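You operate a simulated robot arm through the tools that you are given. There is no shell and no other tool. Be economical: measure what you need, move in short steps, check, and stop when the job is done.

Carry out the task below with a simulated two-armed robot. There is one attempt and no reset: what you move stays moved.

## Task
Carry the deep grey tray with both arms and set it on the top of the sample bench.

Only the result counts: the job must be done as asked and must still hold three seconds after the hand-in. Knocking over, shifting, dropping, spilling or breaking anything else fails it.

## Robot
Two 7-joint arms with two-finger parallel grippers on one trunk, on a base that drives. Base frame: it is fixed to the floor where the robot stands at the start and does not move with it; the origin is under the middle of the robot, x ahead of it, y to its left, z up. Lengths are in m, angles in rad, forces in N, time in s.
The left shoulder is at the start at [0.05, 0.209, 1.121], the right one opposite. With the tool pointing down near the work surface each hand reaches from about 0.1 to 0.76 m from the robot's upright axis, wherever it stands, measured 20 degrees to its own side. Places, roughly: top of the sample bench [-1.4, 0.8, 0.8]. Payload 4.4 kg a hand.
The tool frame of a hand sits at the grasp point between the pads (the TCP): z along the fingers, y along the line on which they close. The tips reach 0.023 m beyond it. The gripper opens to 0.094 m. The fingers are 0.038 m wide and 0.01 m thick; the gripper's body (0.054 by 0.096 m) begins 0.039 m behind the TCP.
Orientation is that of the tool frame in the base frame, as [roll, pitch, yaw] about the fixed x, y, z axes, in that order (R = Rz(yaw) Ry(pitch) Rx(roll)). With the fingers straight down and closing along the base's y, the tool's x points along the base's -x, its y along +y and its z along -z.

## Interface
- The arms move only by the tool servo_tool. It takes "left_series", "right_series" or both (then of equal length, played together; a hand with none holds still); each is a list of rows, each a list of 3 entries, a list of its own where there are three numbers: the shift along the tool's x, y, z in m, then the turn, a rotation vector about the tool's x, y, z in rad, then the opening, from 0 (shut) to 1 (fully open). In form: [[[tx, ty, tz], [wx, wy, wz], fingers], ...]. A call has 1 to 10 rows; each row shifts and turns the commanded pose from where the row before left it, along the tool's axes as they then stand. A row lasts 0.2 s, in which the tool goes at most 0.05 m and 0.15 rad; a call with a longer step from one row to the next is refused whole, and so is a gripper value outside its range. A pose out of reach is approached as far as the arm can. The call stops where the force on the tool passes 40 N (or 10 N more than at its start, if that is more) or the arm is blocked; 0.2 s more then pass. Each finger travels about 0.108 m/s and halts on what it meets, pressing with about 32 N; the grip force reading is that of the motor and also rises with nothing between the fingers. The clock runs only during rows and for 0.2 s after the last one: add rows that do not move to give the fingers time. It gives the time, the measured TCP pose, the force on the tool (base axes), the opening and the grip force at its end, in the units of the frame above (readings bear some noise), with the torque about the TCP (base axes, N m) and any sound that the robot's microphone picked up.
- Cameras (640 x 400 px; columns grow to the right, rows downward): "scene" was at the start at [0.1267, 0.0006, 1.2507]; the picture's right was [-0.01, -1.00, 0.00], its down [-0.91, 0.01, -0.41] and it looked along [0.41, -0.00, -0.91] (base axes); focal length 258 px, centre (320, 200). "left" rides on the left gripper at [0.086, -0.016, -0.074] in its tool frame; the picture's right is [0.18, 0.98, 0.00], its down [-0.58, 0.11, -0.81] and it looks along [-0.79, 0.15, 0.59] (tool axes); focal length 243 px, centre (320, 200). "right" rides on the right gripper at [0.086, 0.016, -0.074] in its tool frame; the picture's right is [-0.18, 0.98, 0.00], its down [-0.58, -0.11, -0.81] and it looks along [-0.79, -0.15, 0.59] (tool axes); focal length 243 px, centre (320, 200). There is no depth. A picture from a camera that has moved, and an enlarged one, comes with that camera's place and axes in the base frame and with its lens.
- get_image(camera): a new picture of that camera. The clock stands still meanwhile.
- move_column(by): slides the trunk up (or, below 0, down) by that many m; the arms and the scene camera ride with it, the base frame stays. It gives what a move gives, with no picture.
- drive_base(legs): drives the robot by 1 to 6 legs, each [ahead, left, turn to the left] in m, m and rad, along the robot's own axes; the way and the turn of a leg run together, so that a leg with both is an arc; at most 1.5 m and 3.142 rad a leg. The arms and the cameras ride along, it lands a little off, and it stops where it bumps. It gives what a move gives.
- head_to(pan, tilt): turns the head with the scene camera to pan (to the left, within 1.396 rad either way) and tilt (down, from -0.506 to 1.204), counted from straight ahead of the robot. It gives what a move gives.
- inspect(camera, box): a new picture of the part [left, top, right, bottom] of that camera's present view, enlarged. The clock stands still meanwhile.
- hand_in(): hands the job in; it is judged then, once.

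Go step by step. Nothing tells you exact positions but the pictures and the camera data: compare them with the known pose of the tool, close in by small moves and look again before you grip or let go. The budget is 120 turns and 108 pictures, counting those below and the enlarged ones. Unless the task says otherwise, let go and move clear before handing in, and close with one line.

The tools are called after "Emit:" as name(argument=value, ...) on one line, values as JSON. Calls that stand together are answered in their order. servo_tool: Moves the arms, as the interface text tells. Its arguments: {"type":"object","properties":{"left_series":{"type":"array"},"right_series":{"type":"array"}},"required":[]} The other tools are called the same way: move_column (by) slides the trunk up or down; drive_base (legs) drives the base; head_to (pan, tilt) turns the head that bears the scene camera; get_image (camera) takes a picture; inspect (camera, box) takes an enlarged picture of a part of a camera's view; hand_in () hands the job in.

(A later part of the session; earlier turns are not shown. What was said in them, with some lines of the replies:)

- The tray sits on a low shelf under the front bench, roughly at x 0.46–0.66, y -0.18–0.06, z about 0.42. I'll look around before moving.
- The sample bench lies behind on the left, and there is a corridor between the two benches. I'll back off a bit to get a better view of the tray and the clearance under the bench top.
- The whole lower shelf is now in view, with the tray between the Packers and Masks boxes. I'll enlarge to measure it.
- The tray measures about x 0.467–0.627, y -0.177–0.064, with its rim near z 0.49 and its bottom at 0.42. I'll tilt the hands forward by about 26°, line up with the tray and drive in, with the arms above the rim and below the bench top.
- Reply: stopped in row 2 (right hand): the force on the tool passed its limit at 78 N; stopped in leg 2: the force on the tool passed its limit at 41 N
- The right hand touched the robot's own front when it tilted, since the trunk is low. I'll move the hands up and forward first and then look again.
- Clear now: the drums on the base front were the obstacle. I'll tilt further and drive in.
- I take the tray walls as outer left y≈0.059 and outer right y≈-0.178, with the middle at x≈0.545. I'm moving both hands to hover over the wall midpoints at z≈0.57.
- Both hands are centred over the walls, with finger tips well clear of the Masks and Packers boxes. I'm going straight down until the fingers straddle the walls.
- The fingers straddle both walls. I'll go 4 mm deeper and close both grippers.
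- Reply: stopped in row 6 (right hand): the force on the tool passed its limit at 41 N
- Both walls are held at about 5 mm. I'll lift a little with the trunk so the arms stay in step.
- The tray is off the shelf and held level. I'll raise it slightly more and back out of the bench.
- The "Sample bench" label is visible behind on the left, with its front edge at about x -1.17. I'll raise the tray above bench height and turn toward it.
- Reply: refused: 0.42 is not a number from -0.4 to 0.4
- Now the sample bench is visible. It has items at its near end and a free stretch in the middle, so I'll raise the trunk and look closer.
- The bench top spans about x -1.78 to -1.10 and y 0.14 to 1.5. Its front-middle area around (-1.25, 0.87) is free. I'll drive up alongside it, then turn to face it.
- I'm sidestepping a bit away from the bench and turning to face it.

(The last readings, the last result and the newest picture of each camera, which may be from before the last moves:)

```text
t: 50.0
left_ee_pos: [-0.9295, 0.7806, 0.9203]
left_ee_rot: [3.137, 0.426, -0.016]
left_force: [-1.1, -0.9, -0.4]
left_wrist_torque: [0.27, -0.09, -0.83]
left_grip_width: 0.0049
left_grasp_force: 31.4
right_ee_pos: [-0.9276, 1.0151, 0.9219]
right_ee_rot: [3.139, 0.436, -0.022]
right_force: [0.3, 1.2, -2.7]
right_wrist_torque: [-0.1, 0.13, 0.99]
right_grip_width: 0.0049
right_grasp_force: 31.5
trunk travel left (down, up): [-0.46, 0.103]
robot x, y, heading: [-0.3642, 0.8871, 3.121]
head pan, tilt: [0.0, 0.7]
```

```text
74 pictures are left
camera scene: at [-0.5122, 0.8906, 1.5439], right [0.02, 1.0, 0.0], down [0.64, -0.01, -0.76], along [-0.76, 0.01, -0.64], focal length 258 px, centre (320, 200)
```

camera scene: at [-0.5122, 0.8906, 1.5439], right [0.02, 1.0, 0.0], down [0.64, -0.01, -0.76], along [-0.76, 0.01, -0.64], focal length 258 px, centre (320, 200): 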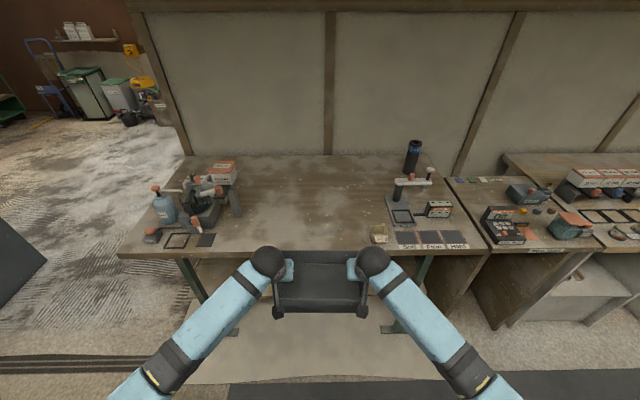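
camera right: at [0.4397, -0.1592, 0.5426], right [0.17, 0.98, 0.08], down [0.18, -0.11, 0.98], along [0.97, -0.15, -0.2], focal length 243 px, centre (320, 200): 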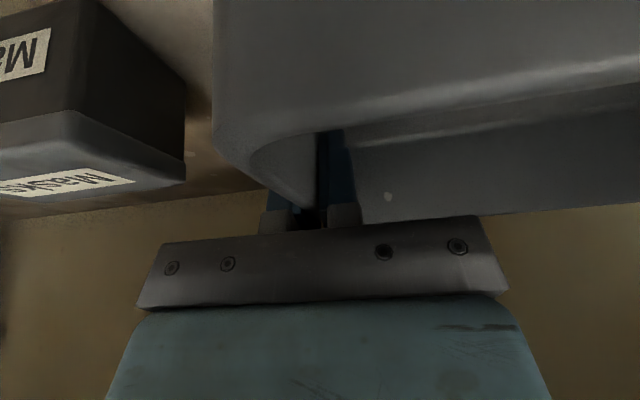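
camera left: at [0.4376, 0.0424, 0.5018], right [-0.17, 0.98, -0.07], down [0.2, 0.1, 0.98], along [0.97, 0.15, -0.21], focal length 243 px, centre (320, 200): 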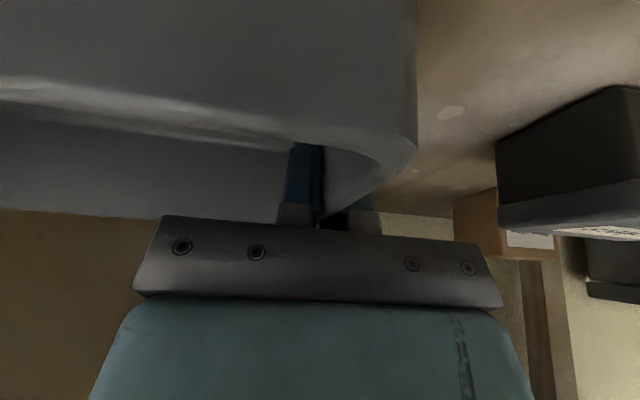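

I'm squared up to the bench. The free strip runs y 0.57–1.10, so I'll shift left to centre on it and then drive in with the tray above the top.

Emit:
drive_base(legs=[[0, 0.06, 0.02], [0.2, 0, 0]])

Emit:
get_image(camera="scene")

```text
t: 52.4
left_ee_pos: [-1.1222, 0.7102, 0.9202]
left_ee_rot: [3.137, 0.425, -0.002]
left_force: [-0.8, -2.1, -0.2]
left_wrist_torque: [0.26, 0.07, -0.82]
left_grip_width: 0.0047
left_grasp_force: 31.4
right_ee_pos: [-1.1233, 0.9462, 0.9219]
right_ee_rot: [3.139, 0.437, -0.006]
right_force: [0.8, 0.8, -3.5]
right_wrist_torque: [-0.04, -0.07, 0.96]
right_grip_width: 0.0048
right_grasp_force: 32.4
trunk travel left (down, up): [-0.46, 0.103]
robot x, y, heading: [-0.5516, 0.8279, 3.142]
head pan, tilt: [0.0, 0.7]
```

```text
73 pictures are left
camera scene: at [-0.7063, 0.8281, 1.5439], right [0.0, 1.0, 0.0], down [0.64, 0.0, -0.76], along [-0.76, 0.0, -0.64], focal length 258 px, centre (320, 200)
```

scene: 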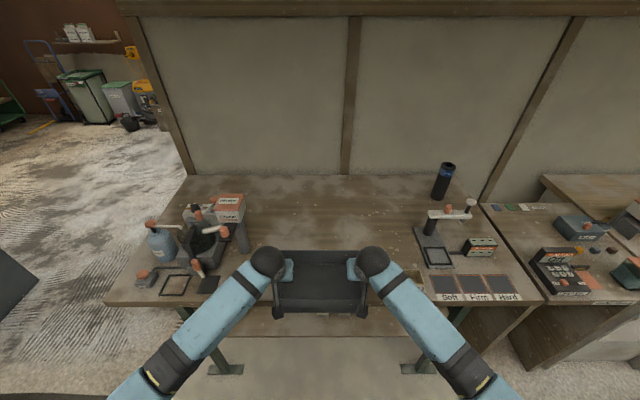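

The path ahead is clear. I'm moving in the last 0.12 m.

Emit:
drive_base(legs=[[0.12, 0, 0]])

Emit:
get_image(camera="scene")

Emit:
get_image(camera="right")

Emit:
get_image(camera="left")

```text
t: 53.7
left_ee_pos: [-1.2441, 0.7093, 0.9212]
left_ee_rot: [3.137, 0.425, -0.001]
left_force: [-0.6, -1.4, -0.2]
left_wrist_torque: [0.25, -0.05, -0.81]
left_grip_width: 0.0047
left_grasp_force: 31.9
right_ee_pos: [-1.2476, 0.9459, 0.9211]
right_ee_rot: [3.14, 0.439, -0.004]
right_force: [0.0, 0.1, -1.1]
right_wrist_torque: [-0.17, 0.13, 0.96]
right_grip_width: 0.0047
right_grasp_force: 31.8
trunk travel left (down, up): [-0.46, 0.103]
robot x, y, heading: [-0.6738, 0.8251, 3.14]
head pan, tilt: [0.0, 0.7]
```

```text
72 pictures are left
camera scene: at [-0.8296, 0.8282, 1.5439], right [0.0, 1.0, 0.0], down [0.64, 0.0, -0.76], along [-0.76, 0.0, -0.64], focal length 258 px, centre (320, 200)
```

scene: 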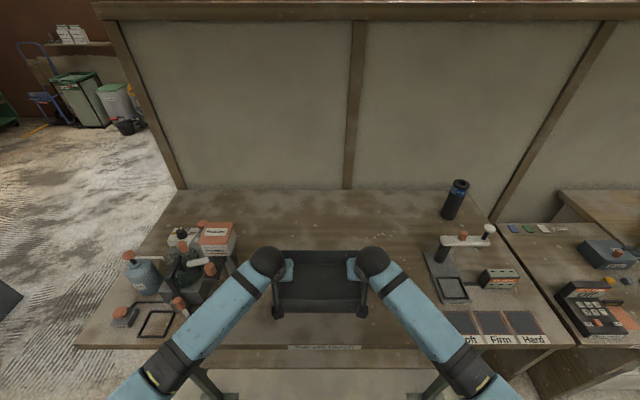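

```text
71 pictures are left
camera right: at [-1.1365, 0.9285, 0.9525], right [-0.17, -0.98, 0.08], down [-0.18, 0.11, 0.98], along [-0.97, 0.15, -0.2], focal length 243 px, centre (320, 200)
```

right: 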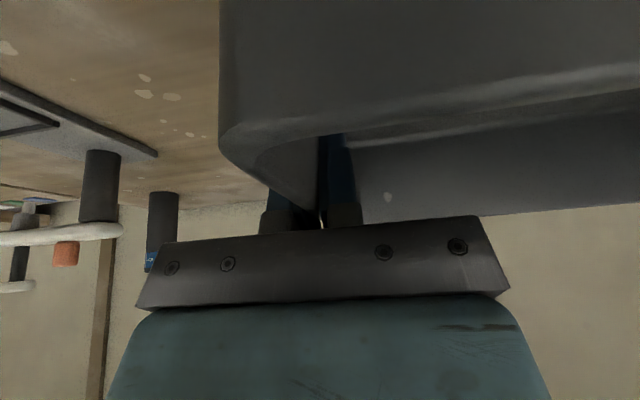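

```text
70 pictures are left
camera left: at [-1.135, 0.7267, 0.9514], right [0.17, -0.98, -0.07], down [-0.2, -0.1, 0.97], along [-0.97, -0.15, -0.21], focal length 243 px, centre (320, 200)
```

left: 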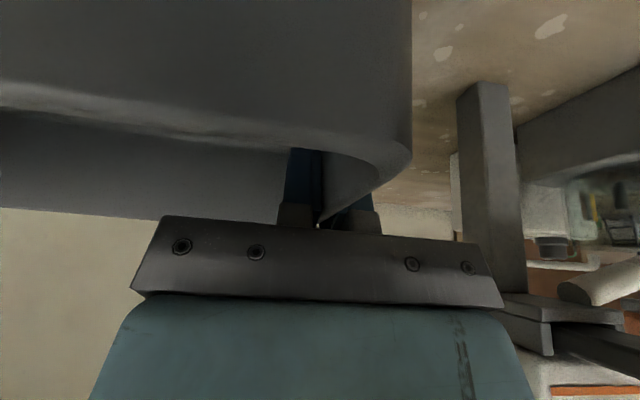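

The landing zone is clear on both sides. I'll lower with the trunk in small steps and watch the hand forces for contact.

Emit:
move_column(by=-0.045)

Emit:
get_image(camera="right")

Emit:
get_image(camera="scene")

```text
t: 54.5
left_ee_pos: [-1.2436, 0.7095, 0.8761]
left_ee_rot: [3.137, 0.427, -0.001]
left_force: [-0.6, -0.3, -1.2]
left_wrist_torque: [0.26, -0.03, -0.78]
left_grip_width: 0.0046
left_grasp_force: 32.1
right_ee_pos: [-1.247, 0.9458, 0.8767]
right_ee_rot: [3.14, 0.438, -0.005]
right_force: [0.6, 0.9, -1.4]
right_wrist_torque: [-0.19, 0.06, 0.82]
right_grip_width: 0.0049
right_grasp_force: 32.4
trunk travel left (down, up): [-0.415, 0.148]
robot x, y, heading: [-0.6774, 0.8287, 3.138]
head pan, tilt: [0.0, 0.7]
```

```text
69 pictures are left
camera right: at [-1.1361, 0.9285, 0.9077], right [-0.17, -0.98, 0.08], down [-0.18, 0.11, 0.98], along [-0.97, 0.15, -0.2], focal length 243 px, centre (320, 200)
```

right: 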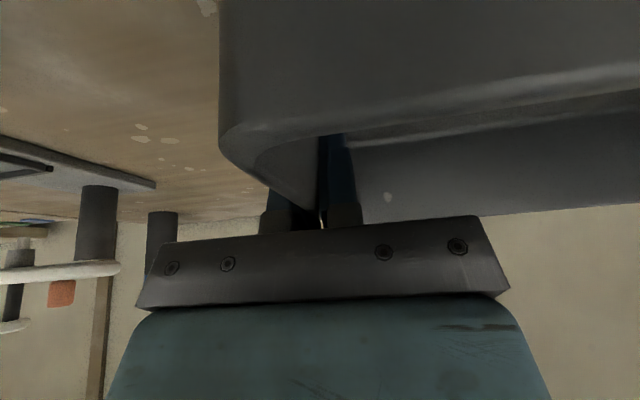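

```text
68 pictures are left
camera scene: at [-0.829, 0.8282, 1.499], right [0.0, 1.0, 0.0], down [0.64, 0.0, -0.77], along [-0.77, 0.0, -0.64], focal length 258 px, centre (320, 200)
```

scene: 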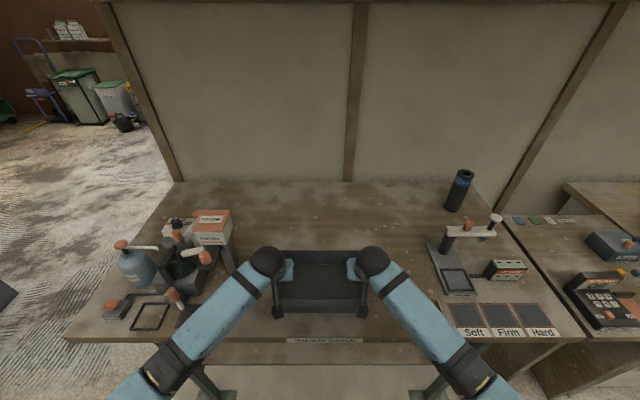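

Emit:
move_column(by=-0.012)

Emit:
move_column(by=-0.006)

```text
t: 55.1
left_ee_pos: [-1.2447, 0.7101, 0.8638]
left_ee_rot: [3.135, 0.427, -0.001]
left_force: [0.2, -0.9, -0.2]
left_wrist_torque: [0.29, -0.07, -0.8]
left_grip_width: 0.0047
left_grasp_force: 31.8
right_ee_pos: [-1.247, 0.9443, 0.8646]
right_ee_rot: [3.14, 0.436, -0.005]
right_force: [0.6, 0.2, -0.9]
right_wrist_torque: [-0.23, 0.06, 0.84]
right_grip_width: 0.0046
right_grasp_force: 32.1
trunk travel left (down, up): [-0.403, 0.16]
robot x, y, heading: [-0.6756, 0.8242, 3.142]
head pan, tilt: [0.0, 0.7]
```

```text
t: 55.7
left_ee_pos: [-1.2438, 0.7105, 0.857]
left_ee_rot: [3.136, 0.428, 0.0]
left_force: [-1.6, -0.5, -0.9]
left_wrist_torque: [0.27, -0.04, -0.75]
left_grip_width: 0.0047
left_grasp_force: 31.8
right_ee_pos: [-1.2467, 0.9449, 0.8596]
right_ee_rot: [3.139, 0.437, -0.005]
right_force: [0.4, 1.1, -1.0]
right_wrist_torque: [-0.18, 0.05, 0.86]
right_grip_width: 0.0049
right_grasp_force: 32.4
trunk travel left (down, up): [-0.397, 0.166]
robot x, y, heading: [-0.6772, 0.8257, 3.135]
head pan, tilt: [0.0, 0.7]
```

No contact yet. I'm continuing down in small steps.

Emit:
move_column(by=-0.005)

Emit:
move_column(by=-0.004)

Emit:
get_image(camera="right")

```text
t: 56.2
left_ee_pos: [-1.2438, 0.71, 0.8515]
left_ee_rot: [3.138, 0.427, -0.001]
left_force: [-0.1, -1.5, -1.2]
left_wrist_torque: [0.29, 0.0, -0.79]
left_grip_width: 0.005
left_grasp_force: 32.1
right_ee_pos: [-1.2465, 0.9452, 0.8531]
right_ee_rot: [3.14, 0.438, -0.005]
right_force: [0.5, 1.3, -1.2]
right_wrist_torque: [-0.2, 0.07, 0.8]
right_grip_width: 0.0047
right_grasp_force: 32.2
trunk travel left (down, up): [-0.392, 0.171]
robot x, y, heading: [-0.6789, 0.8309, 3.136]
head pan, tilt: [0.0, 0.7]
```

```text
t: 56.8
left_ee_pos: [-1.244, 0.7091, 0.8502]
left_ee_rot: [3.136, 0.429, 0.001]
left_force: [-4.5, -1.8, 7.9]
left_wrist_torque: [0.55, -1.2, -0.64]
left_grip_width: 0.0049
left_grasp_force: 32.1
right_ee_pos: [-1.2469, 0.9453, 0.8522]
right_ee_rot: [3.14, 0.442, -0.005]
right_force: [-0.3, 2.7, 17.0]
right_wrist_torque: [0.42, -0.99, 1.14]
right_grip_width: 0.0048
right_grasp_force: 31.5
trunk travel left (down, up): [-0.388, 0.175]
robot x, y, heading: [-0.6777, 0.83, 3.14]
head pan, tilt: [0.0, 0.7]
```

```text
67 pictures are left
camera right: at [-1.136, 0.9283, 0.8831], right [-0.17, -0.98, 0.08], down [-0.18, 0.11, 0.98], along [-0.97, 0.15, -0.2], focal length 243 px, centre (320, 200)
```

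right: 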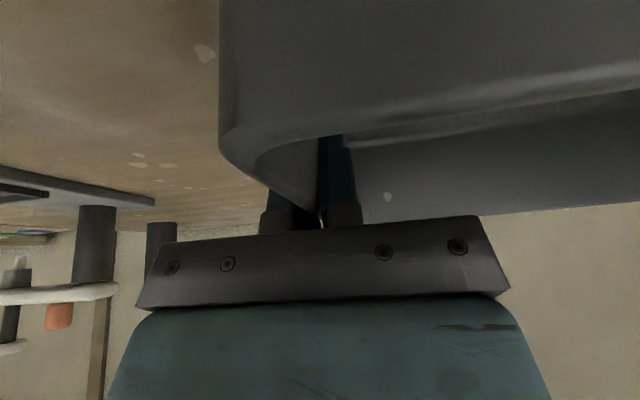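

The tray has touched down: upward force on both hands, with the bottom at about z 0.80. I'm opening both grippers.

Emit:
servo_tool(left_series=[[[0, 0, 0], [0, 0, 0], 0.15], [[0, 0, 0], [0, 0, 0], 0.3], [[0, 0, 0], [0, 0, 0], 0.5], [[0, 0, 0], [0, 0, 0], 0.5]], right_series=[[[0, 0, 0], [0, 0, 0], 0.15], [[0, 0, 0], [0, 0, 0], 0.3], [[0, 0, 0], [0, 0, 0], 0.5], [[0, 0, 0], [0, 0, 0], 0.5]])

Emit:
get_image(camera="left")

Emit:
get_image(camera="right")

```text
t: 57.8
left_ee_pos: [-1.2437, 0.7102, 0.8476]
left_ee_rot: [3.137, 0.427, 0.0]
left_force: [0.6, 0.4, -1.1]
left_wrist_torque: [0.0, -0.02, 0.03]
left_grip_width: 0.0472
left_grasp_force: 0.0
right_ee_pos: [-1.246, 0.9465, 0.8505]
right_ee_rot: [3.14, 0.437, -0.005]
right_force: [-0.4, -0.4, -0.2]
right_wrist_torque: [0.0, 0.01, 0.01]
right_grip_width: 0.0469
right_grasp_force: 0.1
trunk travel left (down, up): [-0.388, 0.175]
robot x, y, heading: [-0.6727, 0.8285, 3.138]
head pan, tilt: [0.0, 0.7]
```

```text
66 pictures are left
camera left: at [-1.1348, 0.7267, 0.8795], right [0.17, -0.98, -0.07], down [-0.2, -0.1, 0.98], along [-0.97, -0.15, -0.21], focal length 243 px, centre (320, 200)
```

left: 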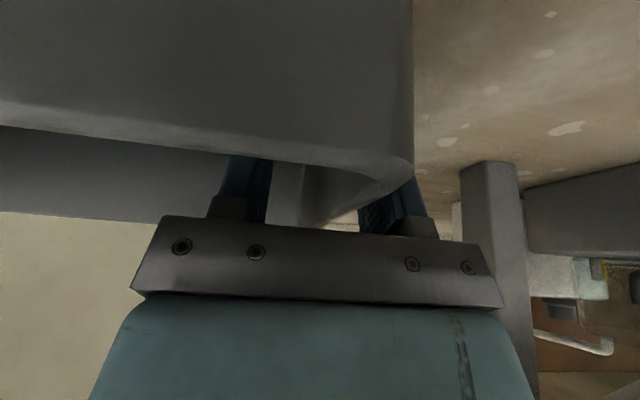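

```text
65 pictures are left
camera right: at [-1.1363, 0.9285, 0.8806], right [-0.17, -0.98, 0.08], down [-0.18, 0.11, 0.98], along [-0.97, 0.15, -0.2], focal length 243 px, centre (320, 200)
```

right: 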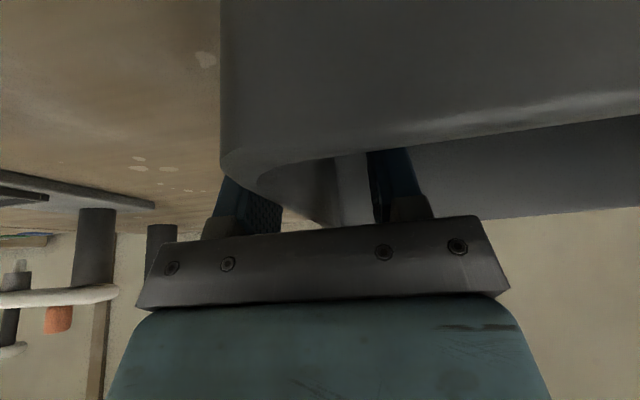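

Released; the fingers are clear of both walls. I'm rising straight up and backing off.

Emit:
move_column(by=0.13)

Emit:
drive_base(legs=[[-0.25, 0, 0]])

Emit:
get_image(camera="scene")

```text
t: 59.4
left_ee_pos: [-1.2446, 0.7111, 0.9783]
left_ee_rot: [3.138, 0.426, 0.001]
left_force: [0.0, 0.5, 0.4]
left_wrist_torque: [0.08, -0.02, 0.01]
left_grip_width: 0.0467
left_grasp_force: 0.1
right_ee_pos: [-1.2461, 0.945, 0.9805]
right_ee_rot: [3.14, 0.439, -0.005]
right_force: [0.9, 0.0, -0.4]
right_wrist_torque: [-0.01, -0.02, 0.04]
right_grip_width: 0.0469
right_grasp_force: 0.1
trunk travel left (down, up): [-0.518, 0.045]
robot x, y, heading: [-0.6766, 0.829, 3.139]
head pan, tilt: [0.0, 0.7]
```

```text
t: 61.2
left_ee_pos: [-0.9969, 0.7102, 0.9784]
left_ee_rot: [3.137, 0.425, -0.002]
left_force: [1.0, 0.2, -1.4]
left_wrist_torque: [-0.03, 0.05, 0.01]
left_grip_width: 0.047
left_grasp_force: 0.0
right_ee_pos: [-0.9999, 0.9455, 0.9797]
right_ee_rot: [3.139, 0.438, -0.006]
right_force: [-0.9, 0.3, -0.4]
right_wrist_torque: [-0.01, 0.04, -0.02]
right_grip_width: 0.0469
right_grasp_force: 0.0
trunk travel left (down, up): [-0.518, 0.045]
robot x, y, heading: [-0.4288, 0.825, 3.139]
head pan, tilt: [0.0, 0.7]
```

```text
64 pictures are left
camera scene: at [-0.5821, 0.8279, 1.6019], right [0.0, 1.0, 0.0], down [0.64, 0.0, -0.76], along [-0.76, 0.0, -0.64], focal length 258 px, centre (320, 200)
```

scene: 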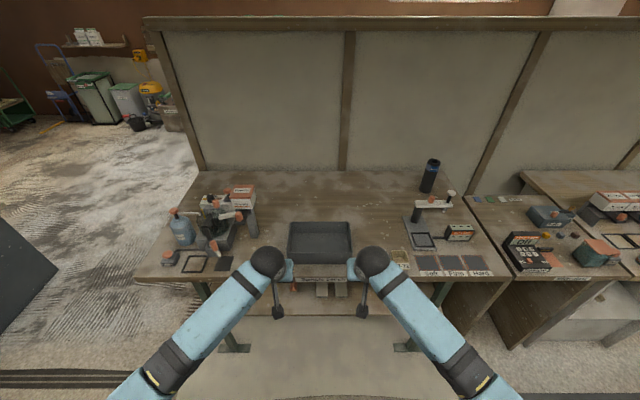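

The tray stands flat on the sample bench, everything else is undisturbed, and both hands are clear. I'm handing in.

Emit:
hand_in()

```text
The job is handed in.
```

The deep grey tray is on top of the sample bench, carried there with both arms. Both grippers are open and clear of it. In the last picture it stood flat and nothing else had been moved.
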